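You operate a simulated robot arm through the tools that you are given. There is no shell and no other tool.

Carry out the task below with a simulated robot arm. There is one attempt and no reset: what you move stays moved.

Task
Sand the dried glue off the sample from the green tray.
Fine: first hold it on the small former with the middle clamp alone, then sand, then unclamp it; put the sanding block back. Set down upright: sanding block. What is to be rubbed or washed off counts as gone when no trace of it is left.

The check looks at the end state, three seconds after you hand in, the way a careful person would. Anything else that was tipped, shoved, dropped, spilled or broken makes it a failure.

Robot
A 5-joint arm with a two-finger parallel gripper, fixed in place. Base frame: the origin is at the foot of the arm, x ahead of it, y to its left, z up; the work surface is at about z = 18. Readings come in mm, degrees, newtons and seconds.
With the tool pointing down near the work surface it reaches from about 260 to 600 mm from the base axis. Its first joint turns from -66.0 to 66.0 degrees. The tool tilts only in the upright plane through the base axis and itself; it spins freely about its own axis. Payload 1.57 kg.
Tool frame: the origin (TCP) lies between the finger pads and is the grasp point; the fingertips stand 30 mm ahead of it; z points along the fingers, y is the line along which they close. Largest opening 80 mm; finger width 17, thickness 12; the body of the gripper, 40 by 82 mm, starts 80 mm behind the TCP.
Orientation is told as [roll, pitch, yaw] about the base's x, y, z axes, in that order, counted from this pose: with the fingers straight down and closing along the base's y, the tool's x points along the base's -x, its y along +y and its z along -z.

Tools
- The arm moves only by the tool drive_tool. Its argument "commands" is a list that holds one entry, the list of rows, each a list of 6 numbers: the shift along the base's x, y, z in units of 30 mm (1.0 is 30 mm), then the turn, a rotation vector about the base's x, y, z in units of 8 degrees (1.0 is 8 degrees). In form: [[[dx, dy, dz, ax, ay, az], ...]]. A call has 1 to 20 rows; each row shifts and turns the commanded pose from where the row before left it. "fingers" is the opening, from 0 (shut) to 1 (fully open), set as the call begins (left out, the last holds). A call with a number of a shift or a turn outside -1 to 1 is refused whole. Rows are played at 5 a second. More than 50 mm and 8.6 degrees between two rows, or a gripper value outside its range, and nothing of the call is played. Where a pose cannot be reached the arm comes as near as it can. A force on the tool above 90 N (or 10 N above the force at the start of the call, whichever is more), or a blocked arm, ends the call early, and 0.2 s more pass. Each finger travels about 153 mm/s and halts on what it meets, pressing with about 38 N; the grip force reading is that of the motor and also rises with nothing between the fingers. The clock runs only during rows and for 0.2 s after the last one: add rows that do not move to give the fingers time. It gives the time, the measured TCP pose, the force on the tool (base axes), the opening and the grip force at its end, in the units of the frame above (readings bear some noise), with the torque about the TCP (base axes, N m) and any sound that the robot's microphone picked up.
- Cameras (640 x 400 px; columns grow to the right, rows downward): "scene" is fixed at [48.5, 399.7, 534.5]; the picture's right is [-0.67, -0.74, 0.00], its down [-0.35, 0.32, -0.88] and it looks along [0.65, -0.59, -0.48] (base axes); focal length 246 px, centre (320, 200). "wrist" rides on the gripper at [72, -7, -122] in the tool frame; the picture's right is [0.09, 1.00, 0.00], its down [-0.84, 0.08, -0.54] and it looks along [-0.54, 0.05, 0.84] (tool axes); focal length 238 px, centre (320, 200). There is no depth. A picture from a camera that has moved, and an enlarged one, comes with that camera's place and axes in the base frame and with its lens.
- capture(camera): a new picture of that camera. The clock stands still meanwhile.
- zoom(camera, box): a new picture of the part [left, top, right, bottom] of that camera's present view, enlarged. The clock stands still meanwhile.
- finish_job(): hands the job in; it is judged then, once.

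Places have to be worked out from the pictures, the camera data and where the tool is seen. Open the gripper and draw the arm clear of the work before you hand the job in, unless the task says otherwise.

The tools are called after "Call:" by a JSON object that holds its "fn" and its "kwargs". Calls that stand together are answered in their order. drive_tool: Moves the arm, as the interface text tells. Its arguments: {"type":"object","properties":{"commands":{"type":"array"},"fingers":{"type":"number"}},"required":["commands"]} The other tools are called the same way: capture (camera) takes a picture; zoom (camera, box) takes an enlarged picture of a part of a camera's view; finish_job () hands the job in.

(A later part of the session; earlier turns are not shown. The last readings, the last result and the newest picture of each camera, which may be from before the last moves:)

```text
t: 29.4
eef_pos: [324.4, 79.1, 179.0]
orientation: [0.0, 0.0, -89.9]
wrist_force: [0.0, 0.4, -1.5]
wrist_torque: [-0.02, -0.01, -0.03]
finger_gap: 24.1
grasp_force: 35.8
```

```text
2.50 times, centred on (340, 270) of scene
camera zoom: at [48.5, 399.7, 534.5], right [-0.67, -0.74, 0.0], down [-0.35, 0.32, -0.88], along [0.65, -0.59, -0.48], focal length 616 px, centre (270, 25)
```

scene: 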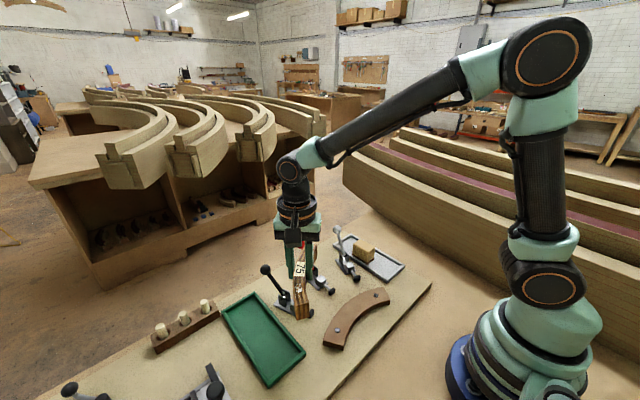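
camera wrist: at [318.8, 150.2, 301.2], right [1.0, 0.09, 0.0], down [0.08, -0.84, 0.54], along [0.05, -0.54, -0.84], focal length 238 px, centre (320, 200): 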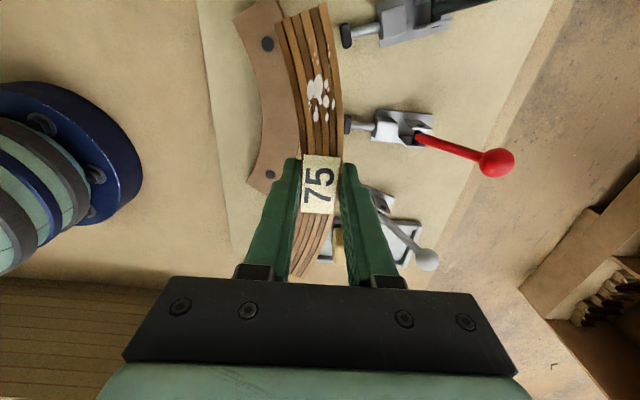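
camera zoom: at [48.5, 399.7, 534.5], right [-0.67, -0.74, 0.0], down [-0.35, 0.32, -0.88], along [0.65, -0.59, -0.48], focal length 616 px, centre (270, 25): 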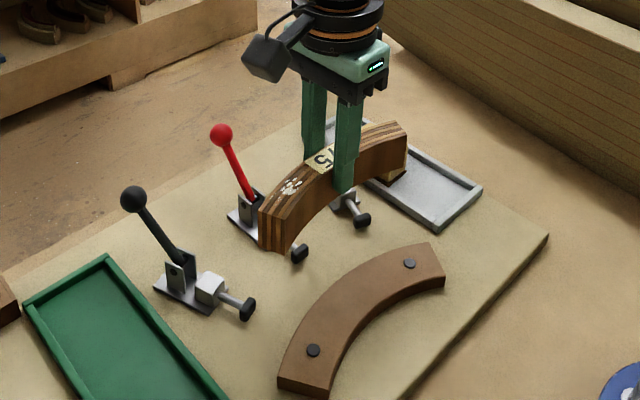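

The mean TCP is (324.8, 79.0, 179.4), and after correcting for pose noise the former's centre and the red plunger are at y≈80. I'll lower slowly to z≈70 at x≈319, keeping the inner face a few mm off the former.

Call:
{"fn": "drive_tool", "kwargs": {"commands": [[[-0.01, 0, -0.1, 0, 0, 0], [-0.01, 0, -0.16, 0, 0, 0], [-0.01, 0, -0.2, 0, 0, 0], [-0.01, 0, -0.22, 0, 0, 0], [-0.01, 0, -0.22, 0, 0, 0], [-0.01, 0, -0.22, 0, 0, 0], [-0.01, 0, -0.22, 0, 0, 0], [-0.01, 0, -0.22, 0, 0, 0], [-0.01, 0, -0.22, 0, 0, 0], [-0.01, 0, -0.22, 0, 0, 0], [-0.01, 0, -0.22, 0, 0, 0], [-0.01, 0, -0.22, 0, 0, 0], [-0.01, 0, -0.22, 0, 0, 0], [-0.01, 0, -0.22, 0, 0, 0], [-0.01, 0, -0.2, 0, 0, 0], [-0.01, 0, -0.16, 0, 0, 0], [-0.01, 0, -0.12, 0, 0, 0], [-0.01, 0, -0.08, 0, 0, 0], [0, 0, 0, 0, 0, 0]]]}}

Call:
{"fn": "drive_tool", "kwargs": {"commands": [[[0, 0, 0, 0, 0, 0]]]}}

Call:
{"fn": "drive_tool", "kwargs": {"commands": [[[0, 0, 0, 0, 0, 0]]]}}

Call:
{"fn": "capture", "kwargs": {"camera": "wrist"}}

Call:
{"fn": "zoom", "kwargs": {"camera": "scene", "box": [290, 240, 400, 350]}}

```text
t: 33.4
eef_pos: [319.5, 79.2, 76.5]
orientation: [-0.1, 0.0, -90.0]
wrist_force: [-0.3, 0.5, -0.8]
wrist_torque: [-0.03, -0.02, -0.01]
finger_gap: 23.7
grasp_force: 36.3
```

```text
t: 33.8
eef_pos: [319.0, 78.0, 76.6]
orientation: [0.0, 0.0, -89.9]
wrist_force: [0.1, -0.4, -1.7]
wrist_torque: [0.01, 0.02, 0.01]
finger_gap: 24.0
grasp_force: 36.3
```

```text
t: 34.2
eef_pos: [319.5, 78.6, 76.2]
orientation: [0.0, 0.0, -89.8]
wrist_force: [-0.1, 0.4, -1.1]
wrist_torque: [0.01, -0.03, 0.0]
finger_gap: 23.9
grasp_force: 35.9
```

```text
taken
camera wrist: at [313.4, 149.8, 198.3], right [1.0, 0.09, 0.0], down [0.08, -0.84, 0.54], along [0.05, -0.54, -0.84], focal length 238 px, centre (320, 200)
```

wrist: 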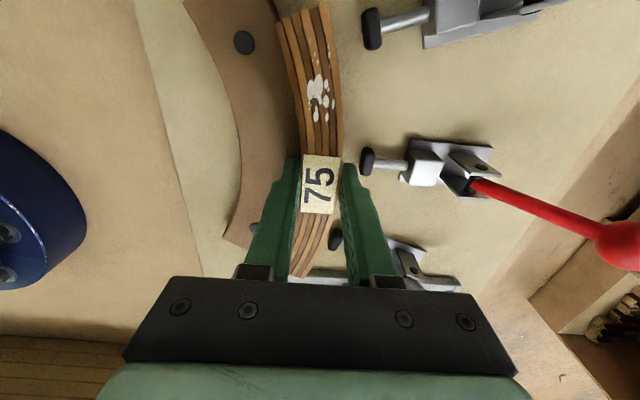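

```text
3.64 times, centred on (345, 295) of scene
camera zoom: at [48.5, 399.7, 534.5], right [-0.67, -0.74, 0.0], down [-0.35, 0.32, -0.88], along [0.65, -0.59, -0.48], focal length 896 px, centre (229, -146)
```

zoom: 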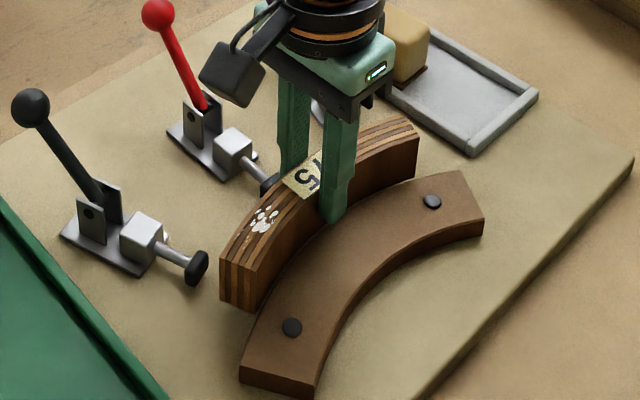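

Alignment looks right, with the inner finger hovering over the former and the plunger pad about 8 mm clear of the outer finger. I'll lower further to z≈67 in small steps, watching the force.

Call:
{"fn": "drive_tool", "kwargs": {"commands": [[[0, 0, -0.06, 0, 0, 0], [0, 0, -0.08, 0, 0, 0], [0, 0, -0.08, 0, 0, 0], [0, 0, -0.06, 0, 0, 0], [0, 0, -0.04, 0, 0, 0]]]}}

Call:
{"fn": "drive_tool", "kwargs": {"commands": [[[0, 0, -0.033, 0, 0, 0]]]}}

Call:
{"fn": "drive_tool", "kwargs": {"commands": [[[0, 0, -0.033, 0, 0, 0]]]}}

Call:
{"fn": "zoom", "kwargs": {"camera": "scene", "box": [300, 260, 390, 340]}}

```text
t: 35.4
eef_pos: [319.3, 78.8, 66.6]
orientation: [0.0, 0.0, -89.9]
wrist_force: [-0.6, 0.5, -0.4]
wrist_torque: [-0.04, 0.0, -0.03]
finger_gap: 23.6
grasp_force: 35.8
```

```text
t: 35.8
eef_pos: [319.4, 78.6, 66.2]
orientation: [0.1, 0.1, -89.9]
wrist_force: [-0.4, 0.6, -1.2]
wrist_torque: [0.01, -0.03, 0.0]
finger_gap: 23.7
grasp_force: 35.4
```

```text
t: 36.2
eef_pos: [319.6, 78.5, 64.9]
orientation: [0.0, 0.1, -90.0]
wrist_force: [0.3, 0.9, -0.9]
wrist_torque: [-0.02, 0.0, 0.04]
finger_gap: 23.9
grasp_force: 36.3
```

```text
5.00 times, centred on (345, 300) of scene
camera zoom: at [48.5, 399.7, 534.5], right [-0.67, -0.74, 0.0], down [-0.35, 0.32, -0.88], along [0.65, -0.59, -0.48], focal length 1232 px, centre (195, -300)
```

zoom: 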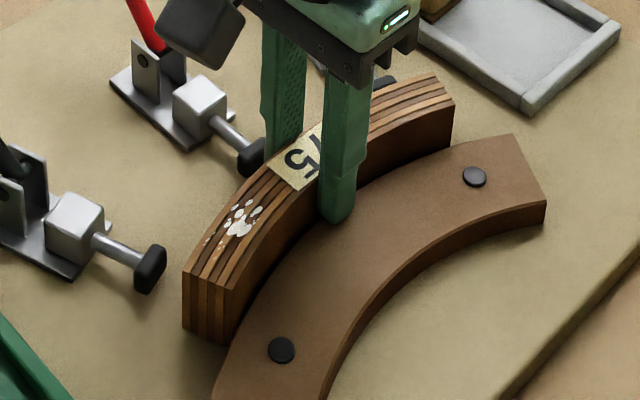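

No contact yet at z≈65, with the sample bottom about 2 mm above the bench. I'll nudge toward the former in 1 mm steps and watch the x force.

Call:
{"fn": "drive_tool", "kwargs": {"commands": [[[-0.033, 0, 0, 0, 0, 0], [-0.033, 0, 0, 0, 0, 0]]]}}

Call:
{"fn": "drive_tool", "kwargs": {"commands": [[[-0.033, 0, 0, 0, 0, 0]]]}}

Call:
{"fn": "drive_tool", "kwargs": {"commands": [[[-0.033, 0, 0, 0, 0, 0]]]}}

```text
t: 36.8
eef_pos: [317.9, 79.1, 64.3]
orientation: [0.1, 0.0, -89.9]
wrist_force: [2.6, -1.8, 3.2]
wrist_torque: [-0.08, -0.01, 0.06]
finger_gap: 23.6
grasp_force: 35.6
```

```text
t: 37.2
eef_pos: [317.1, 78.4, 65.2]
orientation: [0.2, -0.1, -89.9]
wrist_force: [4.6, -2.2, 2.5]
wrist_torque: [-0.06, -0.11, -0.09]
finger_gap: 23.7
grasp_force: 36.2
```

```text
t: 37.6
eef_pos: [318.4, 78.7, 65.7]
orientation: [0.3, 0.1, -89.9]
wrist_force: [13.0, -1.4, -6.2]
wrist_torque: [-0.11, -0.51, -0.19]
finger_gap: 23.7
grasp_force: 35.9
```

Contact with the former shows as Fx rising to 13 N at x≈317.5. I'll back off about 1.5 mm and then lower in 1 mm steps until the sample touches the bench.

Call:
{"fn": "drive_tool", "kwargs": {"commands": [[[0.05, 0, 0, 0, 0, 0], [0, 0, 0, 0, 0, 0]]]}}

Call:
{"fn": "drive_tool", "kwargs": {"commands": [[[0, 0, -0.033, 0, 0, 0]]]}}

Call:
{"fn": "drive_tool", "kwargs": {"commands": [[[0, 0, -0.033, 0, 0, 0]]]}}

Call:
{"fn": "zoom", "kwargs": {"camera": "scene", "box": [300, 260, 390, 340]}}

```text
t: 38.2
eef_pos: [316.5, 79.5, 65.2]
orientation: [0.1, 0.1, -89.8]
wrist_force: [6.0, 3.9, -0.1]
wrist_torque: [0.17, -0.19, -0.28]
finger_gap: 23.9
grasp_force: 35.8
```

```text
t: 38.6
eef_pos: [317.2, 79.0, 65.6]
orientation: [-0.1, 0.0, -89.8]
wrist_force: [-2.5, -2.6, 37.0]
wrist_torque: [-0.06, 0.67, -0.05]
finger_gap: 23.7
grasp_force: 36.0
```

```text
t: 39.1
eef_pos: [316.7, 78.7, 64.5]
orientation: [-0.2, 0.1, -90.0]
wrist_force: [-2.7, 0.0, 7.9]
wrist_torque: [0.03, 0.16, -0.11]
finger_gap: 23.9
grasp_force: 35.8
stopped in row 1: the force on the tool passed its limit at 94 N (the readings are from after the stop); the commanded pose is now the measured one
```

```text
5.00 times, centred on (345, 300) of scene
camera zoom: at [48.5, 399.7, 534.5], right [-0.67, -0.74, 0.0], down [-0.35, 0.32, -0.88], along [0.65, -0.59, -0.48], focal length 1232 px, centre (195, -300)
```

zoom: 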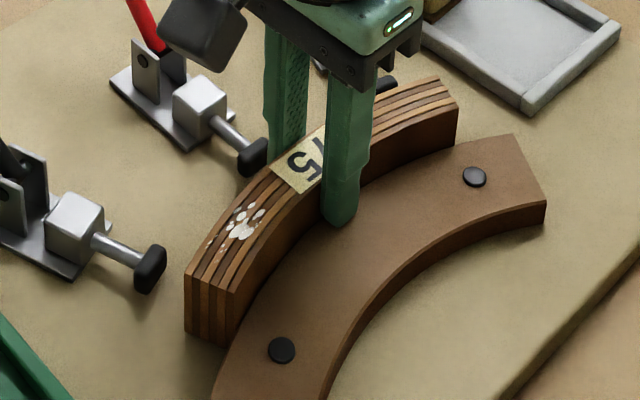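

The torque sign (contact about 18 mm toward -x) shows the inner fingertip resting on the former's top, with the sample perhaps 1–2 mm above the bench and flush with the former. I'll release gently by opening only slightly.

Call:
{"fn": "drive_tool", "kwargs": {"commands": [[[0, 0, 0.01, 0, 0, 0], [0, 0, 0, 0, 0, 0], [0, 0, 0, 0, 0, 0]]], "fingers": 0.38}}

Call:
{"fn": "zoom", "kwargs": {"camera": "scene", "box": [300, 260, 390, 340]}}

Call:
{"fn": "capture", "kwargs": {"camera": "wrist"}}

```text
t: 39.9
eef_pos: [316.9, 78.7, 64.5]
orientation: [-0.2, 0.0, -89.9]
wrist_force: [0.4, -0.1, -0.3]
wrist_torque: [-0.02, 0.0, 0.0]
finger_gap: 30.1
grasp_force: 0.0
```

```text
5.00 times, centred on (345, 300) of scene
camera zoom: at [48.5, 399.7, 534.5], right [-0.67, -0.74, 0.0], down [-0.35, 0.32, -0.88], along [0.65, -0.59, -0.48], focal length 1232 px, centre (195, -300)
```

zoom: 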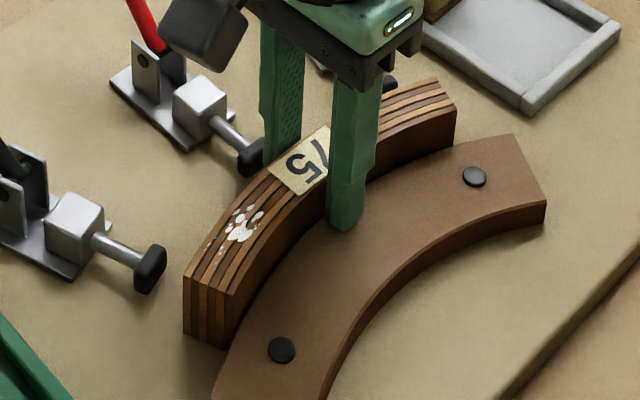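

```text
taken
camera wrist: at [311.5, 149.6, 186.9], right [1.0, 0.09, 0.0], down [0.08, -0.84, 0.54], along [0.05, -0.54, -0.84], focal length 238 px, centre (320, 200)
```

wrist: 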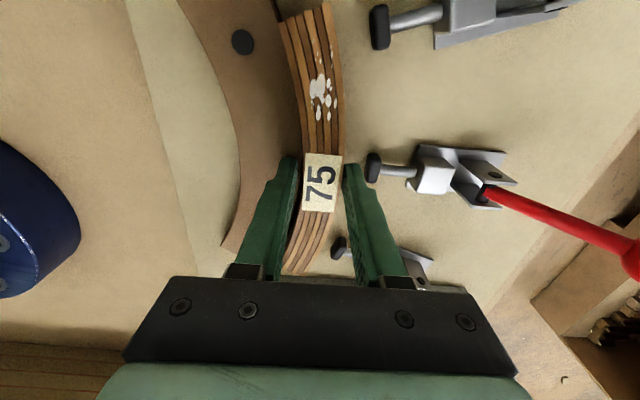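

The sample is released and standing upright against the former. I'll raise the gripper straight up and view the result.

Call:
{"fn": "drive_tool", "kwargs": {"commands": [[[0, 0, 0.1, 0, 0, 0], [0, 0, 0.3, 0, 0, 0], [0, 0, 0.5, 0, 0, 0], [0, 0, 0.8, 0, 0, 0], [0, 0, 0.8, 0, 0, 0], [0, 0, 0.8, 0, 0, 0], [0, 0, 0.8, 0, 0, 0], [0, 0, 0, 0, 0, 0]]], "fingers": 0.38}}

Call:
{"fn": "capture", "kwargs": {"camera": "wrist"}}

Call:
{"fn": "zoom", "kwargs": {"camera": "scene", "box": [290, 240, 400, 350]}}

```text
t: 41.7
eef_pos: [317.8, 78.4, 189.0]
orientation: [-0.3, 0.1, -89.8]
wrist_force: [-0.1, -0.4, 0.0]
wrist_torque: [-0.02, -0.04, 0.0]
finger_gap: 30.6
grasp_force: 0.1
```

```text
taken
camera wrist: at [311.7, 149.3, 310.9], right [1.0, 0.09, 0.0], down [0.08, -0.84, 0.54], along [0.05, -0.54, -0.84], focal length 238 px, centre (320, 200)
```

wrist: 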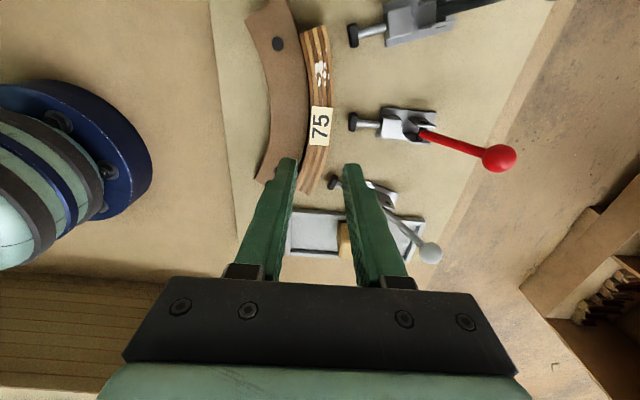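

```text
3.64 times, centred on (345, 295) of scene
camera zoom: at [48.5, 399.7, 534.5], right [-0.67, -0.74, 0.0], down [-0.35, 0.32, -0.88], along [0.65, -0.59, -0.48], focal length 896 px, centre (229, -146)
```

zoom: 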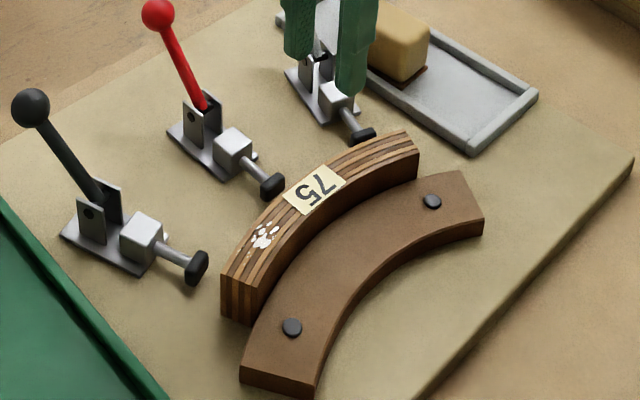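

The sample sits flush on the former with the red plunger aimed at its middle. Now I'll turn the gripper back to yaw 0 and move above the red lever ball to look at it closely.

Call:
{"fn": "drive_tool", "kwargs": {"commands": [[[0.2, 0, 0.03, 0, 0, 0.5], [0.4, 0, 0.03, 0, 0, 0.95], [0.45, 0, 0.03, 0, 0, 0.95], [0.45, 0, 0.03, 0, 0, 0.95], [0.45, 0, 0.03, 0, 0, 0.95], [0.45, 0, 0.03, 0, 0, 0.95], [0.45, 0, 0.03, 0, 0, 0.95], [0.45, 0, 0.03, 0, 0, 0.95], [0.45, 0, 0.03, 0, 0, 0.95], [0.45, 0, 0.03, 0, 0, 0.95], [0.45, 0, 0.03, 0, 0, 0.95], [0.4, 0, 0.03, 0, 0, 0.95], [0.2, 0, 0, 0, 0, 0.3], [0, 0, 0, 0, 0, 0]]], "fingers": 0.7}}

Call:
{"fn": "capture", "kwargs": {"camera": "wrist"}}

Call:
{"fn": "zoom", "kwargs": {"camera": "wrist", "box": [240, 0, 400, 180]}}

Call:
{"fn": "capture", "kwargs": {"camera": "scene"}}

```text
t: 44.7
eef_pos: [474.5, 79.4, 198.2]
orientation: [0.0, 0.0, 0.2]
wrist_force: [0.5, 0.5, 0.5]
wrist_torque: [0.0, 0.01, 0.03]
finger_gap: 56.0
grasp_force: 0.0
```

```text
taken
camera wrist: at [403.7, 71.0, 321.0], right [-0.1, 1.0, 0.0], down [0.84, 0.08, 0.54], along [0.54, 0.05, -0.84], focal length 238 px, centre (320, 200)
```

wrist: 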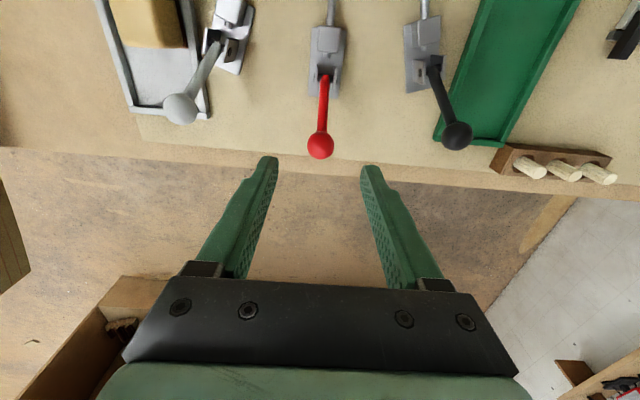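

```text
2.22 times, centred on (320, 90) of wrist
camera zoom: at [403.7, 71.0, 321.0], right [-0.1, 1.0, 0.0], down [0.84, 0.08, 0.54], along [0.54, 0.05, -0.84], focal length 530 px, centre (320, 444)
```

zoom: 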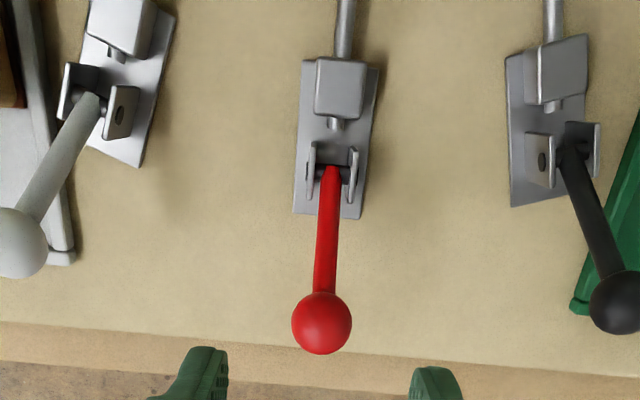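

```text
taken
```

scene: 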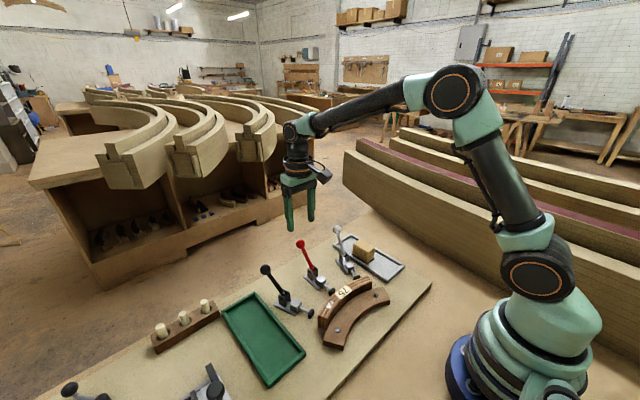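

The red ball is near (479, 79.5, 110), about 25 mm across, and its pivot is near (429, 79.5, 42). The ball is laterally centred under the gripper, so I'll descend with the fingers either side of it in y and grip it.

Call:
{"fn": "drive_tool", "kwargs": {"commands": [[[0.15, 0, -0.4, 0, 0, 0], [0, 0, -0.7, 0, 0, 0], [0, 0, -0.7, 0, 0, 0], [0, 0, -0.6, 0, 0, 0], [0, 0, 0, 0, 0, 0]]], "fingers": 0.7}}

Call:
{"fn": "capture", "kwargs": {"camera": "wrist"}}

Call:
{"fn": "zoom", "kwargs": {"camera": "scene", "box": [255, 200, 365, 310]}}

```text
t: 45.9
eef_pos: [480.6, 79.0, 126.7]
orientation: [-0.1, 0.0, 0.1]
wrist_force: [-0.3, 0.3, -0.2]
wrist_torque: [0.07, 0.0, 0.0]
finger_gap: 56.2
grasp_force: 0.0
```

```text
taken
camera wrist: at [408.3, 70.7, 248.6], right [-0.09, 1.0, 0.0], down [0.84, 0.08, 0.54], along [0.54, 0.05, -0.84], focal length 238 px, centre (320, 200)
```

wrist: 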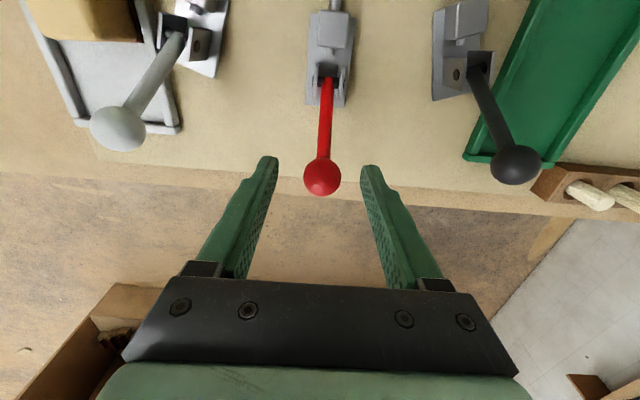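

```text
3.64 times, centred on (310, 255) of scene
camera zoom: at [48.5, 399.7, 534.5], right [-0.67, -0.74, 0.0], down [-0.35, 0.32, -0.88], along [0.65, -0.59, -0.48], focal length 896 px, centre (356, 0)
```

zoom: 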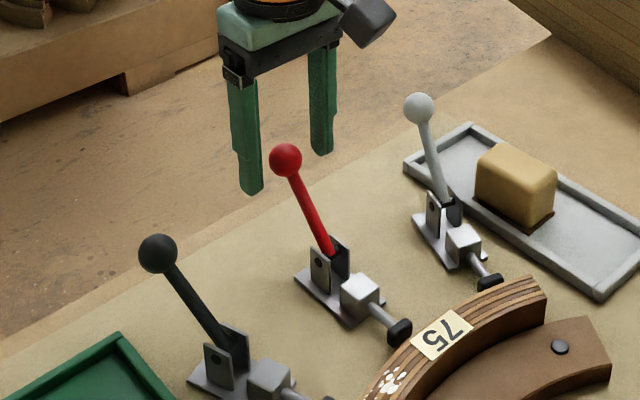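

The ball lies between the fingers about 16 mm below the TCP, as intended. I'll close on it.

Call:
{"fn": "drive_tool", "kwargs": {"commands": [[[0, 0, 0, 0, 0, 0], [0, 0, 0, 0, 0, 0], [0, 0, 0, 0, 0, 0], [0, 0, 0, 0, 0, 0]]], "fingers": 0}}

Call:
{"fn": "capture", "kwargs": {"camera": "wrist"}}

```text
t: 46.9
eef_pos: [478.8, 80.2, 126.1]
orientation: [0.2, 0.0, 0.3]
wrist_force: [-0.6, 26.3, -5.6]
wrist_torque: [0.47, -0.24, 0.02]
finger_gap: 24.8
grasp_force: 37.0
```

```text
taken
camera wrist: at [408.1, 71.9, 248.7], right [-0.1, 1.0, 0.0], down [0.84, 0.08, 0.54], along [0.54, 0.05, -0.84], focal length 238 px, centre (320, 200)
```

wrist: 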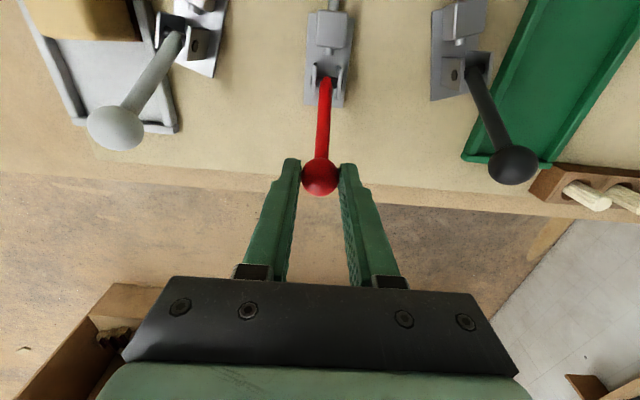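

The ball is gripped, with a 26 N side load because it sits about 0.6 mm toward +y. I'll correct that and start swinging the lever forward along its arc, with a short first step to read the forces.

Call:
{"fn": "drive_tool", "kwargs": {"commands": [[[0, 0.02, 0, 0, 0, 0], [-0.163, 0, 0.107, 0, 0, 0], [-0.17, 0, 0.1, 0, 0, 0]]], "fingers": 0}}

Call:
{"fn": "capture", "kwargs": {"camera": "wrist"}}

```text
t: 47.7
eef_pos: [472.1, 80.7, 134.0]
orientation: [0.1, -0.3, 0.2]
wrist_force: [8.9, 25.0, -11.2]
wrist_torque: [0.48, -1.13, -0.01]
finger_gap: 24.9
grasp_force: 36.3
```

```text
taken
camera wrist: at [399.4, 71.9, 255.0], right [-0.1, 1.0, 0.0], down [0.83, 0.08, 0.55], along [0.55, 0.05, -0.84], focal length 238 px, centre (320, 200)
```

wrist: 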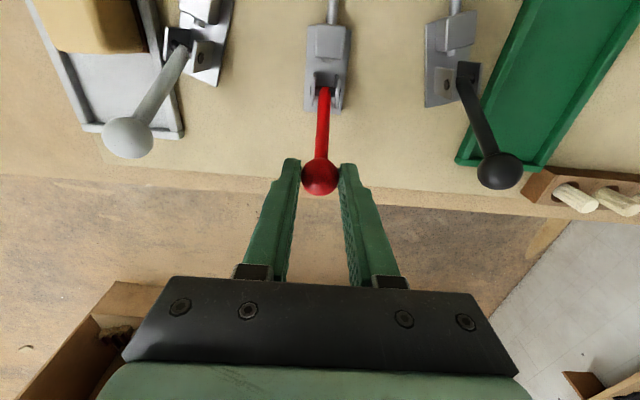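

The lever is following with low forces. I'll continue the swing to roughly vertical.

Call:
{"fn": "drive_tool", "kwargs": {"commands": [[[-0.173, 0, 0.075, 0, 0, 0], [-0.183, 0, 0.06, 0, 0, 0], [-0.183, 0, 0.05, 0, 0, 0], [-0.19, 0, 0.04, 0, 0, 0], [0, 0, 0, 0, 0, 0]]]}}

Call:
{"fn": "capture", "kwargs": {"camera": "wrist"}}

Call:
{"fn": "zoom", "kwargs": {"camera": "scene", "box": [255, 200, 365, 310]}}

```text
t: 48.9
eef_pos: [451.4, 80.2, 143.5]
orientation: [0.1, -0.9, 0.1]
wrist_force: [14.9, 19.3, 10.5]
wrist_torque: [0.45, -1.17, 0.06]
finger_gap: 25.0
grasp_force: 36.1
```

```text
taken
camera wrist: at [378.7, 71.8, 263.1], right [-0.09, 1.0, 0.0], down [0.83, 0.08, 0.55], along [0.55, 0.05, -0.83], focal length 238 px, centre (320, 200)
```

wrist: 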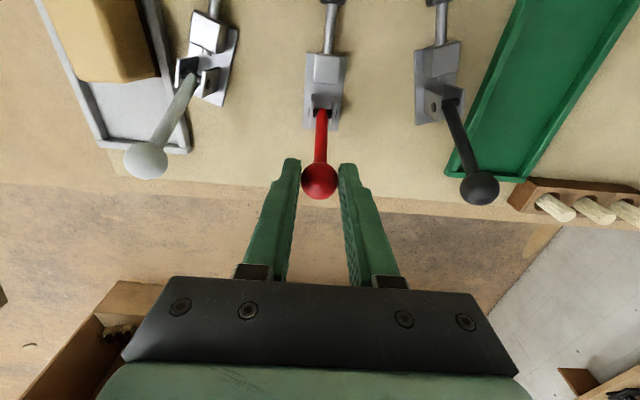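

```text
3.64 times, centred on (310, 255) of scene
camera zoom: at [48.4, 399.7, 534.5], right [-0.67, -0.74, 0.0], down [-0.35, 0.32, -0.88], along [0.65, -0.59, -0.48], focal length 896 px, centre (356, 0)
```

zoom: 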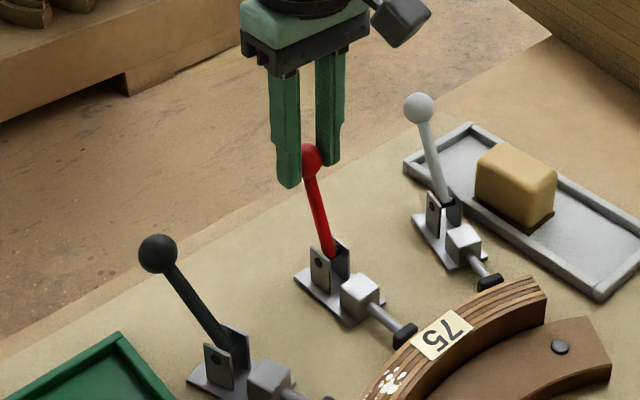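

The plunger is advancing as the lever swings forward, and forces are modest. I'll continue through vertical.

Call:
{"fn": "drive_tool", "kwargs": {"commands": [[[-0.19, 0, 0.045, 0, 0, 0], [-0.193, 0, 0.03, 0, 0, 0], [-0.193, 0, 0.015, 0, 0, 0], [-0.197, 0, 0.0, 0, 0, 0], [0, 0, 0, 0, 0, 0]]]}}

Call:
{"fn": "zoom", "kwargs": {"camera": "wrist", "box": [220, 0, 420, 220]}}

Call:
{"fn": "zoom", "kwargs": {"camera": "scene", "box": [255, 200, 365, 310]}}

```text
t: 50.1
eef_pos: [428.0, 80.5, 144.0]
orientation: [0.1, -0.6, 0.1]
wrist_force: [13.5, 22.3, 9.1]
wrist_torque: [0.47, -1.22, 0.16]
finger_gap: 25.1
grasp_force: 36.6
```

```text
1.82 times, centred on (320, 110) of wrist
camera zoom: at [354.6, 71.8, 265.1], right [-0.1, 1.0, 0.0], down [0.83, 0.08, 0.55], along [0.55, 0.05, -0.83], focal length 433 px, centre (320, 364)
```

zoom: 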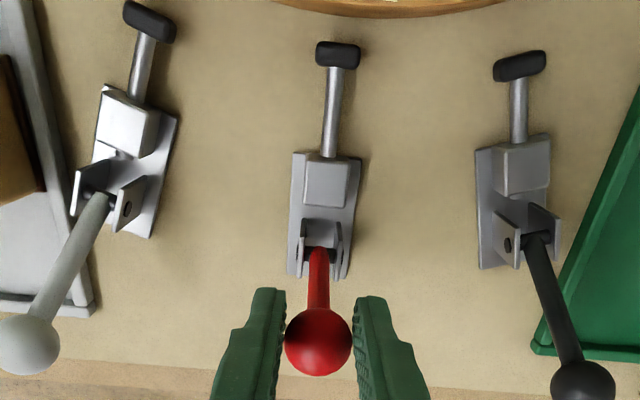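

```text
3.64 times, centred on (310, 255) of scene
camera zoom: at [48.4, 399.7, 534.5], right [-0.67, -0.74, 0.0], down [-0.35, 0.32, -0.88], along [0.65, -0.59, -0.48], focal length 896 px, centre (356, 0)
```

zoom: 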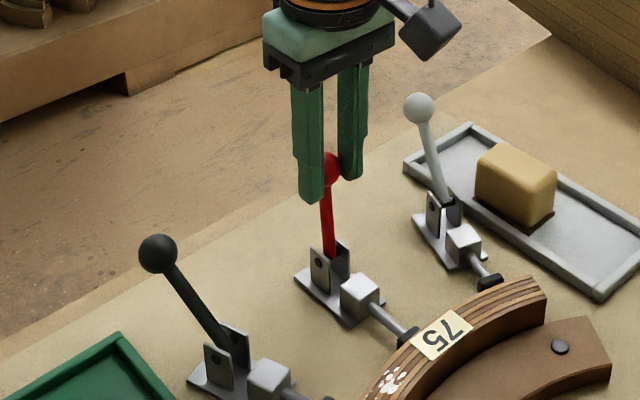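

The lever is now vertical, matching my pivot estimate, and the plunger has advanced about 9 mm. I'll continue forward and down along the arc.

Call:
{"fn": "drive_tool", "kwargs": {"commands": [[[-0.197, 0, -0.005, 0, 0, 0], [-0.193, 0, -0.02, 0, 0, 0], [-0.193, 0, -0.033, 0, 0, 0], [-0.19, 0, -0.05, 0, 0, 0], [-0.183, 0, -0.06, 0, 0, 0], [0, 0, 0, 0, 0, 0]]]}}

Call:
{"fn": "zoom", "kwargs": {"camera": "wrist", "box": [220, 0, 420, 220]}}

Call:
{"fn": "zoom", "kwargs": {"camera": "scene", "box": [255, 200, 365, 310]}}

```text
t: 51.5
eef_pos: [394.8, 80.1, 137.8]
orientation: [0.1, 0.0, 0.1]
wrist_force: [-0.1, 0.2, -0.6]
wrist_torque: [-0.01, 0.03, -0.02]
finger_gap: 0.0
grasp_force: 21.4
```

```text
1.82 times, centred on (320, 110) of wrist
camera zoom: at [323.8, 71.3, 259.1], right [-0.09, 1.0, 0.0], down [0.84, 0.08, 0.54], along [0.54, 0.05, -0.84], focal length 433 px, centre (320, 364)
```

zoom: 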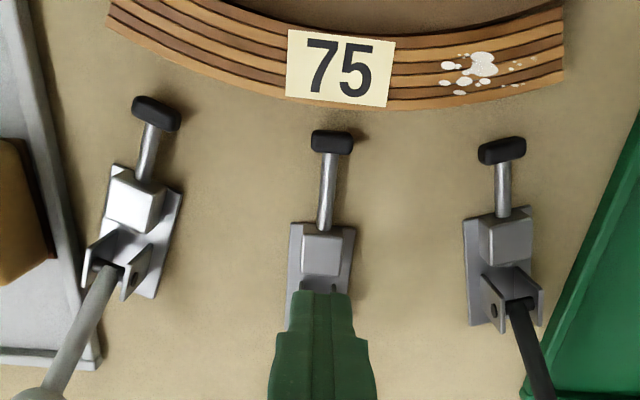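

```text
3.64 times, centred on (310, 255) of scene
camera zoom: at [48.5, 399.7, 534.5], right [-0.67, -0.74, 0.0], down [-0.35, 0.32, -0.88], along [0.65, -0.59, -0.48], focal length 896 px, centre (356, 0)
```

zoom: 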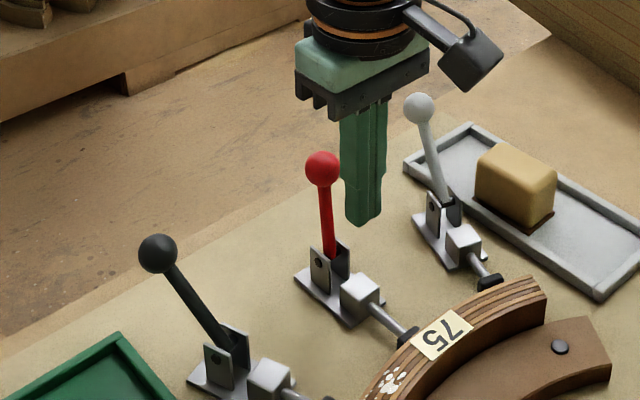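

The ball slipped from the grip and the lever stayed near vertical. I'll push it instead: raise, go over the ball, come down behind it with closed fingers, and push forward.

Call:
{"fn": "drive_tool", "kwargs": {"commands": [[[0, 0, 0.7, 0, 0, 0], [0, 0, 0.7, 0, 0, 0], [0.6, 0, 0, 0, 0, 0], [0.8, 0, 0, 0, 0, 0], [0.8, 0, 0, 0, 0, 0], [0.15, 0, 0, 0, 0, 0], [0, 0, 0, 0, 0, 0]]], "fingers": 0}}

Call:
{"fn": "capture", "kwargs": {"camera": "wrist"}}

Call:
{"fn": "zoom", "kwargs": {"camera": "scene", "box": [255, 200, 365, 310]}}

```text
t: 53.1
eef_pos: [466.0, 80.0, 178.8]
orientation: [0.1, 0.0, 0.1]
wrist_force: [0.3, 0.1, 0.3]
wrist_torque: [0.0, -0.01, 0.0]
finger_gap: 0.0
grasp_force: 21.6
```

```text
taken
camera wrist: at [395.0, 70.9, 301.8], right [-0.09, 1.0, 0.0], down [0.84, 0.08, 0.54], along [0.54, 0.05, -0.84], focal length 238 px, centre (320, 200)
```

wrist: 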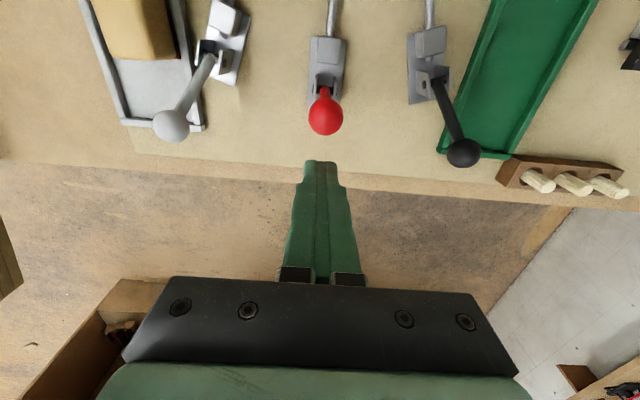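

```text
3.64 times, centred on (310, 255) of scene
camera zoom: at [48.5, 399.7, 534.5], right [-0.67, -0.74, 0.0], down [-0.35, 0.32, -0.88], along [0.65, -0.59, -0.48], focal length 896 px, centre (356, 0)
```

zoom: 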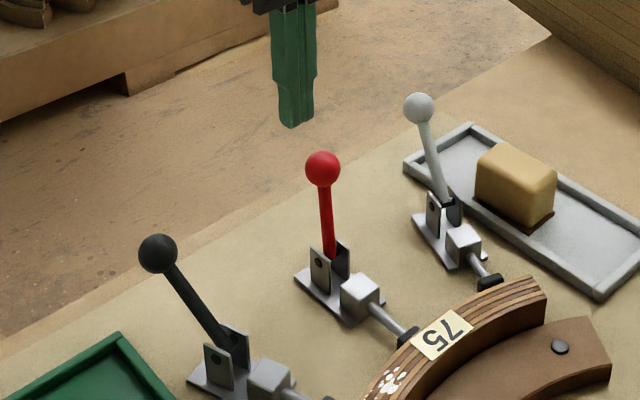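

The lever is about 3° back of vertical and the fingers are clear behind it. I'll lower and push the ball forward in -x with force checks.

Call:
{"fn": "drive_tool", "kwargs": {"commands": [[[0, 0, -0.7, 0, 0, 0], [0, 0, -0.65, 0, 0, 0], [-0.2, 0, 0, 0, 0, 0], [-0.2, 0, 0, 0, 0, 0], [-0.2, 0, 0, 0, 0, 0], [-0.2, 0, 0, 0, 0, 0], [-0.2, 0, 0, 0, 0, 0], [0, 0, 0, 0, 0, 0]]]}}

Call:
{"fn": "zoom", "kwargs": {"camera": "wrist", "box": [220, 0, 420, 220]}}

Call:
{"fn": "zoom", "kwargs": {"camera": "scene", "box": [255, 200, 365, 310]}}

```text
t: 54.9
eef_pos: [436.2, 80.0, 138.7]
orientation: [0.0, 0.0, 0.1]
wrist_force: [-0.7, 0.4, 0.6]
wrist_torque: [0.0, 0.02, 0.02]
finger_gap: 0.0
grasp_force: 21.4
```

```text
1.82 times, centred on (320, 110) of wrist
camera zoom: at [364.7, 71.5, 260.8], right [-0.09, 1.0, 0.0], down [0.84, 0.08, 0.54], along [0.54, 0.05, -0.84], focal length 433 px, centre (320, 364)
```

zoom: 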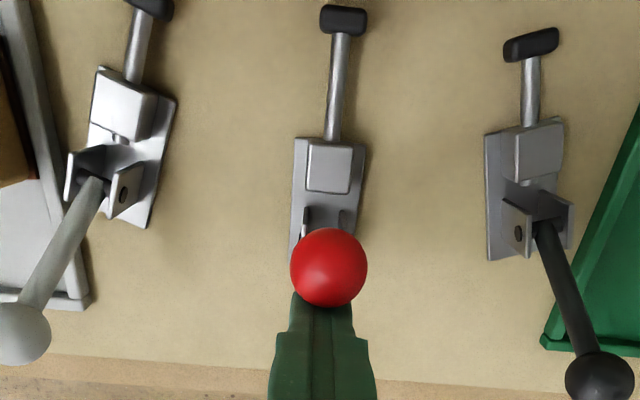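

```text
3.64 times, centred on (310, 255) of scene
camera zoom: at [48.5, 399.7, 534.5], right [-0.67, -0.74, 0.0], down [-0.35, 0.32, -0.88], along [0.65, -0.59, -0.48], focal length 896 px, centre (356, 0)
```

zoom: 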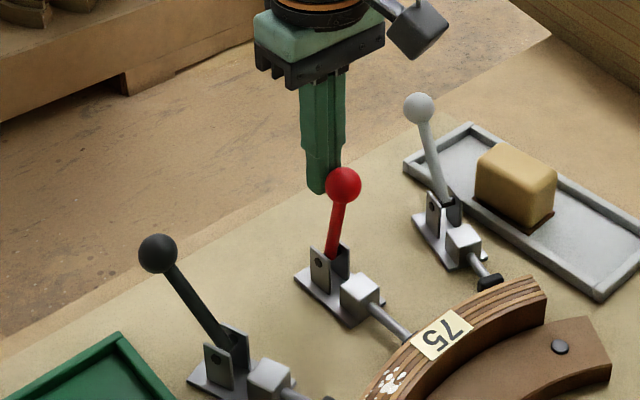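

Pushing works: the lever is about 10° forward and the plunger keeps extending. I'll continue pushing while lowering slightly.

Call:
{"fn": "drive_tool", "kwargs": {"commands": [[[-0.2, 0, -0.02, 0, 0, 0], [-0.2, 0, -0.03, 0, 0, 0], [-0.2, 0, -0.04, 0, 0, 0], [-0.2, 0, -0.06, 0, 0, 0], [0, 0, 0, 0, 0, 0]]]}}

Call:
{"fn": "zoom", "kwargs": {"camera": "wrist", "box": [220, 0, 420, 220]}}

Call:
{"fn": "zoom", "kwargs": {"camera": "scene", "box": [280, 220, 380, 320]}}

```text
t: 56.1
eef_pos: [411.6, 80.0, 134.3]
orientation: [0.1, -0.1, 0.1]
wrist_force: [0.0, -0.4, -0.9]
wrist_torque: [0.01, 0.01, 0.02]
finger_gap: 0.0
grasp_force: 21.3
```

```text
1.82 times, centred on (320, 110) of wrist
camera zoom: at [340.4, 72.2, 255.9], right [-0.09, 1.0, 0.0], down [0.84, 0.08, 0.54], along [0.54, 0.05, -0.84], focal length 433 px, centre (320, 364)
```

zoom: 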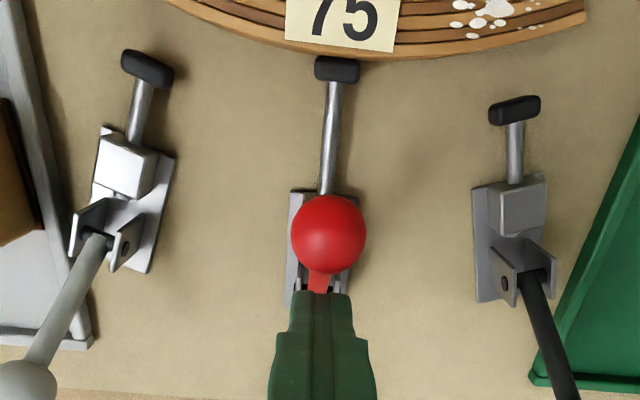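

```text
4.00 times, centred on (330, 270) of scene
camera zoom: at [48.5, 399.7, 534.5], right [-0.67, -0.74, 0.0], down [-0.35, 0.32, -0.88], along [0.65, -0.59, -0.48], focal length 985 px, centre (280, -80)
```

zoom: 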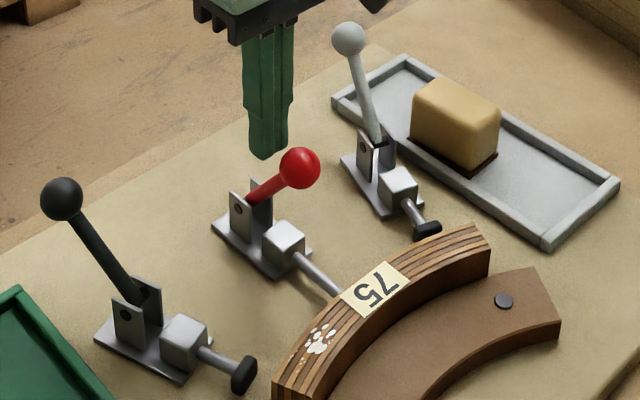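

The lever ran ahead of the fingers to about 34° forward and the pad is at the sample. I'll push a little further to see whether it is firmly at its stop.

Call:
{"fn": "drive_tool", "kwargs": {"commands": [[[-0.1, 0, -0.05, 0, 0, 0], [-0.1, 0, -0.05, 0, 0, 0], [-0.08, 0, -0.03, 0, 0, 0]]]}}

Call:
{"fn": "drive_tool", "kwargs": {"commands": [[[-0.06, 0, 0, 0, 0, 0]]]}}

Call:
{"fn": "zoom", "kwargs": {"camera": "wrist", "box": [220, 0, 420, 220]}}

Call:
{"fn": "zoom", "kwargs": {"camera": "scene", "box": [280, 220, 380, 320]}}

```text
t: 56.9
eef_pos: [403.4, 79.9, 131.5]
orientation: [0.0, 0.0, 0.0]
wrist_force: [0.6, -0.1, -0.3]
wrist_torque: [-0.02, -0.06, -0.01]
finger_gap: 0.0
grasp_force: 21.3
```

```text
t: 57.3
eef_pos: [402.3, 80.3, 131.4]
orientation: [0.0, -0.2, 0.2]
wrist_force: [6.4, 1.8, -2.0]
wrist_torque: [0.03, -0.16, -0.03]
finger_gap: 0.0
grasp_force: 21.2
```

```text
1.82 times, centred on (320, 110) of wrist
camera zoom: at [331.0, 71.9, 252.8], right [-0.09, 1.0, 0.0], down [0.83, 0.08, 0.54], along [0.54, 0.05, -0.84], focal length 433 px, centre (320, 364)
```

zoom: 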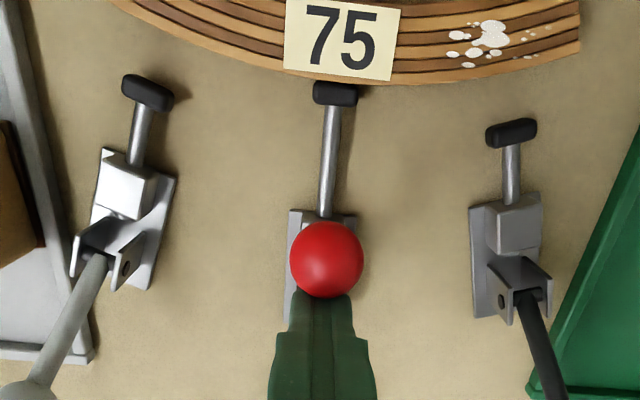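

```text
4.00 times, centred on (330, 270) of scene
camera zoom: at [48.5, 399.7, 534.5], right [-0.67, -0.74, 0.0], down [-0.35, 0.32, -0.88], along [0.65, -0.59, -0.48], focal length 985 px, centre (280, -80)
```

zoom: 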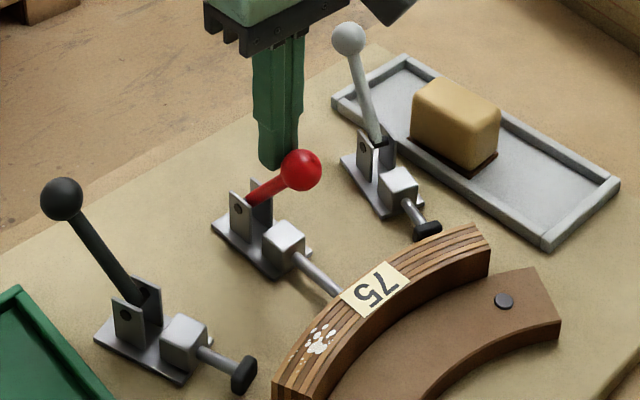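

Contact now reads 6 N. I'll press a bit further to see whether the lever still moves or is locked.

Call:
{"fn": "drive_tool", "kwargs": {"commands": [[[-0.05, 0, 0, 0, 0, 0], [0, 0, 0, 0, 0, 0]]]}}

Call:
{"fn": "drive_tool", "kwargs": {"commands": [[[-0.05, 0, -0.01, 0, 0, 0], [0, 0, 0, 0, 0, 0]]]}}

```text
t: 57.9
eef_pos: [400.1, 80.1, 129.7]
orientation: [0.0, -0.3, 0.1]
wrist_force: [12.7, 5.4, -1.4]
wrist_torque: [0.2, -0.32, -0.02]
finger_gap: 0.2
grasp_force: 21.9
```

```text
t: 58.5
eef_pos: [400.4, 79.3, 131.0]
orientation: [0.1, -0.5, 0.1]
wrist_force: [22.2, -1.1, -4.5]
wrist_torque: [-0.05, -0.51, 0.01]
finger_gap: 0.0
grasp_force: 21.3
```

Resistance is rising steadily to 22 N. I'll press a bit more to make sure the toggle is fully home, then release and see whether it stays.

Call:
{"fn": "drive_tool", "kwargs": {"commands": [[[-0.07, 0, -0.02, 0, 0, 0], [0, 0, 0, 0, 0, 0]]]}}

Call:
{"fn": "drive_tool", "kwargs": {"commands": [[[-0.07, 0, -0.02, 0, 0, 0], [0, 0, 0, 0, 0, 0]]]}}

Call:
{"fn": "zoom", "kwargs": {"camera": "wrist", "box": [220, 0, 420, 220]}}

Call:
{"fn": "zoom", "kwargs": {"camera": "scene", "box": [300, 240, 370, 310]}}

```text
t: 59.1
eef_pos: [400.4, 79.3, 131.6]
orientation: [0.2, -0.9, 0.1]
wrist_force: [27.9, -12.8, -3.2]
wrist_torque: [-0.31, -0.68, 0.11]
finger_gap: 0.0
grasp_force: 21.4
```

```text
t: 59.7
eef_pos: [399.8, 80.4, 131.4]
orientation: [0.1, -1.3, 0.0]
wrist_force: [36.1, -15.6, -5.3]
wrist_torque: [-0.41, -0.88, 0.14]
finger_gap: 0.1
grasp_force: 21.5
```

```text
1.82 times, centred on (320, 110) of wrist
camera zoom: at [326.6, 71.9, 251.4], right [-0.09, 1.0, 0.0], down [0.83, 0.08, 0.56], along [0.56, 0.05, -0.83], focal length 433 px, centre (320, 364)
```

zoom: 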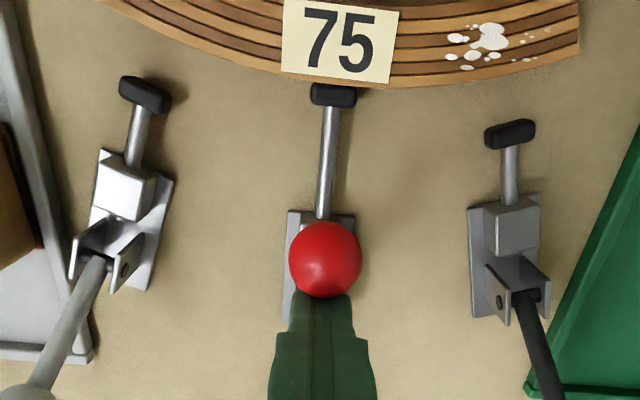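

```text
5.71 times, centred on (335, 275) of scene
camera zoom: at [48.5, 399.7, 534.5], right [-0.67, -0.74, 0.0], down [-0.35, 0.32, -0.88], along [0.65, -0.59, -0.48], focal length 1408 px, centre (234, -229)
```

zoom: 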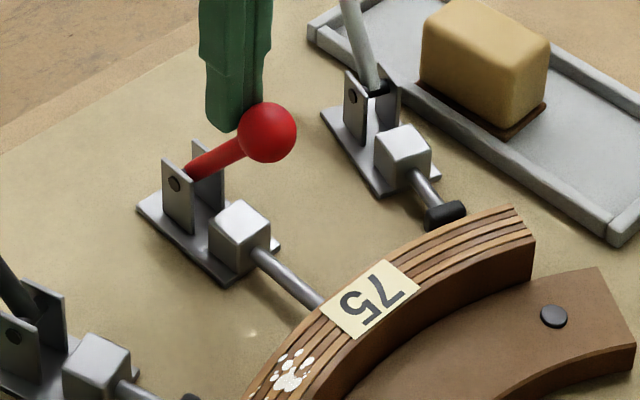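

The lever holds firm at 36 N with no further travel, so it is at its stop. I'll back off and check that it stays closed.

Call:
{"fn": "drive_tool", "kwargs": {"commands": [[[0.15, 0, 0, 0, 0, 0], [0.3, 0, 0, 0, 0, 0], [0.4, 0, 0.3, 0, 0, 0], [0.2, 0, 0.8, 0, 0, 0], [0, 0, 0.8, 0, 0, 0], [0, 0, 0.5, 0, 0, 0], [0, 0, 0, 0, 0, 0]]]}}

Call:
{"fn": "capture", "kwargs": {"camera": "wrist"}}

Call:
{"fn": "zoom", "kwargs": {"camera": "scene", "box": [280, 220, 400, 350]}}

```text
t: 61.3
eef_pos: [426.5, 80.3, 201.0]
orientation: [0.1, 0.1, 0.1]
wrist_force: [-0.8, 0.0, 0.0]
wrist_torque: [-0.02, -0.03, -0.01]
finger_gap: 0.1
grasp_force: 21.4
```

```text
taken
camera wrist: at [356.4, 72.3, 322.3], right [-0.09, 1.0, 0.0], down [0.84, 0.08, 0.54], along [0.54, 0.05, -0.84], focal length 238 px, centre (320, 200)
```

wrist: 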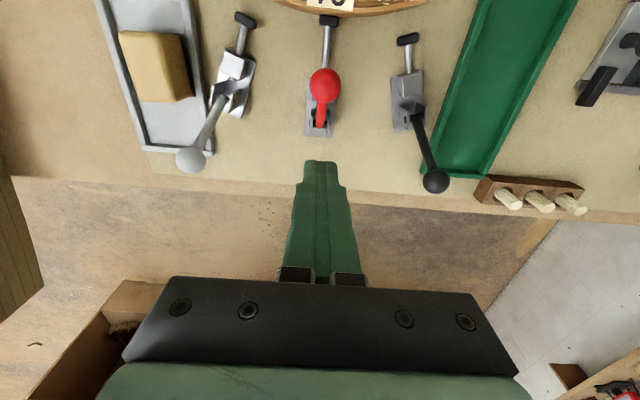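

```text
3.08 times, centred on (340, 285) of scene
camera zoom: at [48.5, 399.7, 534.5], right [-0.67, -0.74, 0.0], down [-0.35, 0.32, -0.88], along [0.65, -0.59, -0.48], focal length 758 px, centre (258, -62)
```

zoom: 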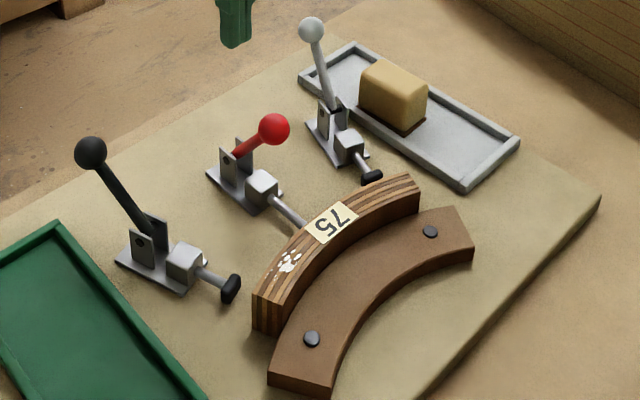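

The clamp stays closed with its pad on the sample's middle. Next I'll move above the sanding block to measure it.

Call:
{"fn": "drive_tool", "kwargs": {"commands": [[[-0.169, -0.8, 0, 0, 0, 0], [-0.169, -0.8, 0, 0, 0, 0], [-0.169, -0.8, 0, 0, 0, 0], [-0.169, -0.8, 0, 0, 0, 0], [-0.169, -0.8, 0, 0, 0, 0], [-0.169, -0.8, 0, 0, 0, 0], [-0.169, -0.8, 0, 0, 0, 0], [0, 0, 0, 0, 0, 0]]], "fingers": 1}}

Call:
{"fn": "drive_tool", "kwargs": {"commands": [[[0, 0, 0, 0, 0, 0]]]}}

Call:
{"fn": "drive_tool", "kwargs": {"commands": [[[0, 0, 0, 0, 0, 0]]]}}

Call:
{"fn": "zoom", "kwargs": {"camera": "wrist", "box": [220, 0, 420, 200]}}

Call:
{"fn": "zoom", "kwargs": {"camera": "scene", "box": [325, 210, 415, 290]}}

```text
t: 63.1
eef_pos: [390.0, -89.2, 202.5]
orientation: [0.0, -0.2, 0.1]
wrist_force: [-0.1, 0.9, -0.5]
wrist_torque: [-0.01, 0.0, 0.02]
finger_gap: 79.8
grasp_force: 0.1
```

```text
t: 63.5
eef_pos: [389.2, -87.1, 201.8]
orientation: [0.0, -0.1, 0.2]
wrist_force: [0.0, 1.1, -0.3]
wrist_torque: [0.01, -0.02, -0.02]
finger_gap: 79.9
grasp_force: 0.1
```

```text
t: 63.9
eef_pos: [389.2, -88.8, 203.0]
orientation: [0.0, -0.1, 0.1]
wrist_force: [0.9, -0.2, 0.8]
wrist_torque: [-0.02, 0.02, -0.02]
finger_gap: 80.0
grasp_force: 0.1
```

```text
2.00 times, centred on (320, 100) of wrist
camera zoom: at [318.3, -96.2, 324.6], right [-0.09, 1.0, 0.0], down [0.84, 0.08, 0.54], along [0.54, 0.05, -0.84], focal length 477 px, centre (320, 400)
```

zoom: 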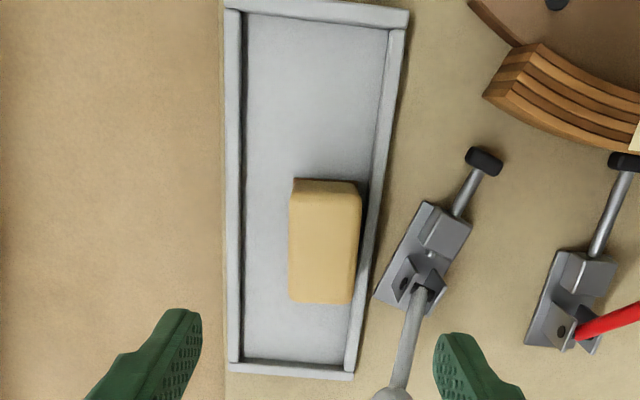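

```text
5.00 times, centred on (370, 250) of scene
camera zoom: at [48.5, 399.7, 534.5], right [-0.67, -0.74, 0.0], down [-0.35, 0.32, -0.88], along [0.65, -0.59, -0.48], focal length 1232 px, centre (70, -50)
```

zoom: 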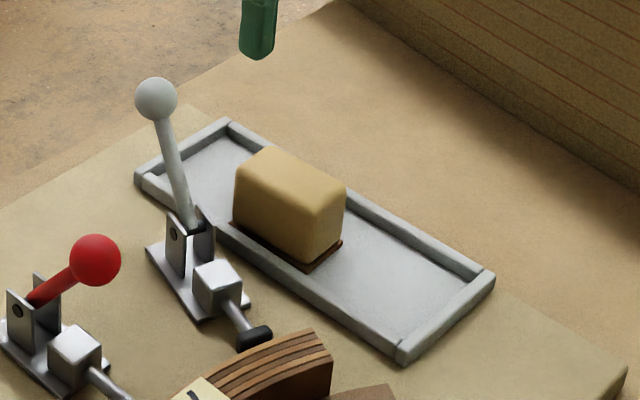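

The block measures about 58×35 mm and 43 mm tall, centred near (389.5, -88) with a yaw of about +3°. I'll narrow the fingers to 50 mm to avoid the white clamp, turn 3°, and descend to just above the block for a check.

Call:
{"fn": "drive_tool", "kwargs": {"commands": [[[0, 0, -0.5, 0, 0, 0.375], [0, 0, -0.8, 0, 0, 0], [0, 0, -0.8, 0, 0, 0], [0, 0, -0.8, 0, 0, 0], [0, 0, -0.3, 0, 0, 0], [0, 0, 0, 0, 0, 0]]], "fingers": 0.64}}

Call:
{"fn": "capture", "kwargs": {"camera": "wrist"}}

Call:
{"fn": "zoom", "kwargs": {"camera": "scene", "box": [325, 200, 415, 290]}}

```text
t: 65.3
eef_pos: [388.9, -87.3, 105.0]
orientation: [0.0, -0.1, 3.0]
wrist_force: [0.3, 0.2, 0.4]
wrist_torque: [0.01, -0.01, 0.01]
finger_gap: 51.3
grasp_force: 0.0
```

```text
taken
camera wrist: at [318.8, -99.9, 227.0], right [-0.15, 0.99, 0.0], down [0.83, 0.12, 0.54], along [0.54, 0.08, -0.84], focal length 238 px, centre (320, 200)
```

wrist: 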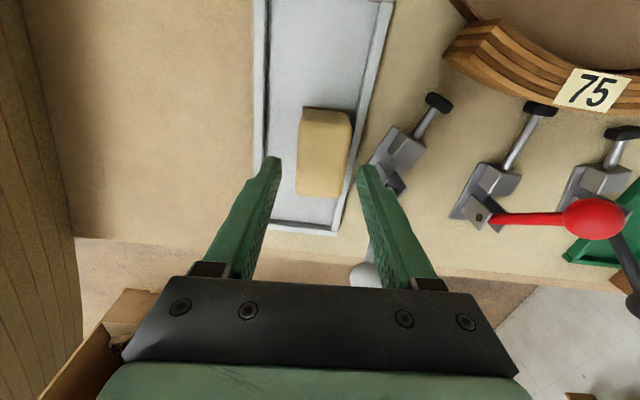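

```text
4.44 times, centred on (370, 245) of scene
camera zoom: at [48.5, 399.7, 534.5], right [-0.67, -0.74, 0.0], down [-0.35, 0.32, -0.88], along [0.65, -0.59, -0.48], focal length 1095 px, centre (98, 0)
```

zoom: 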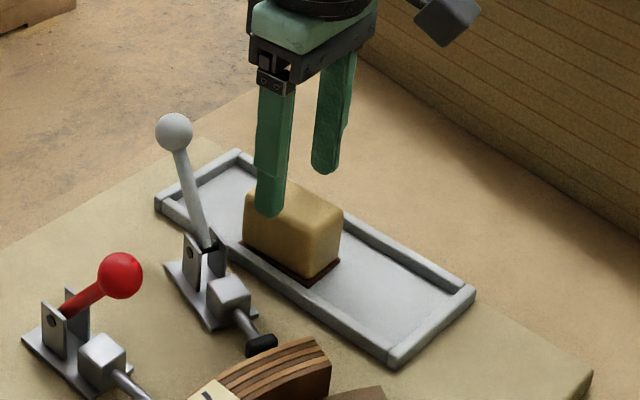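

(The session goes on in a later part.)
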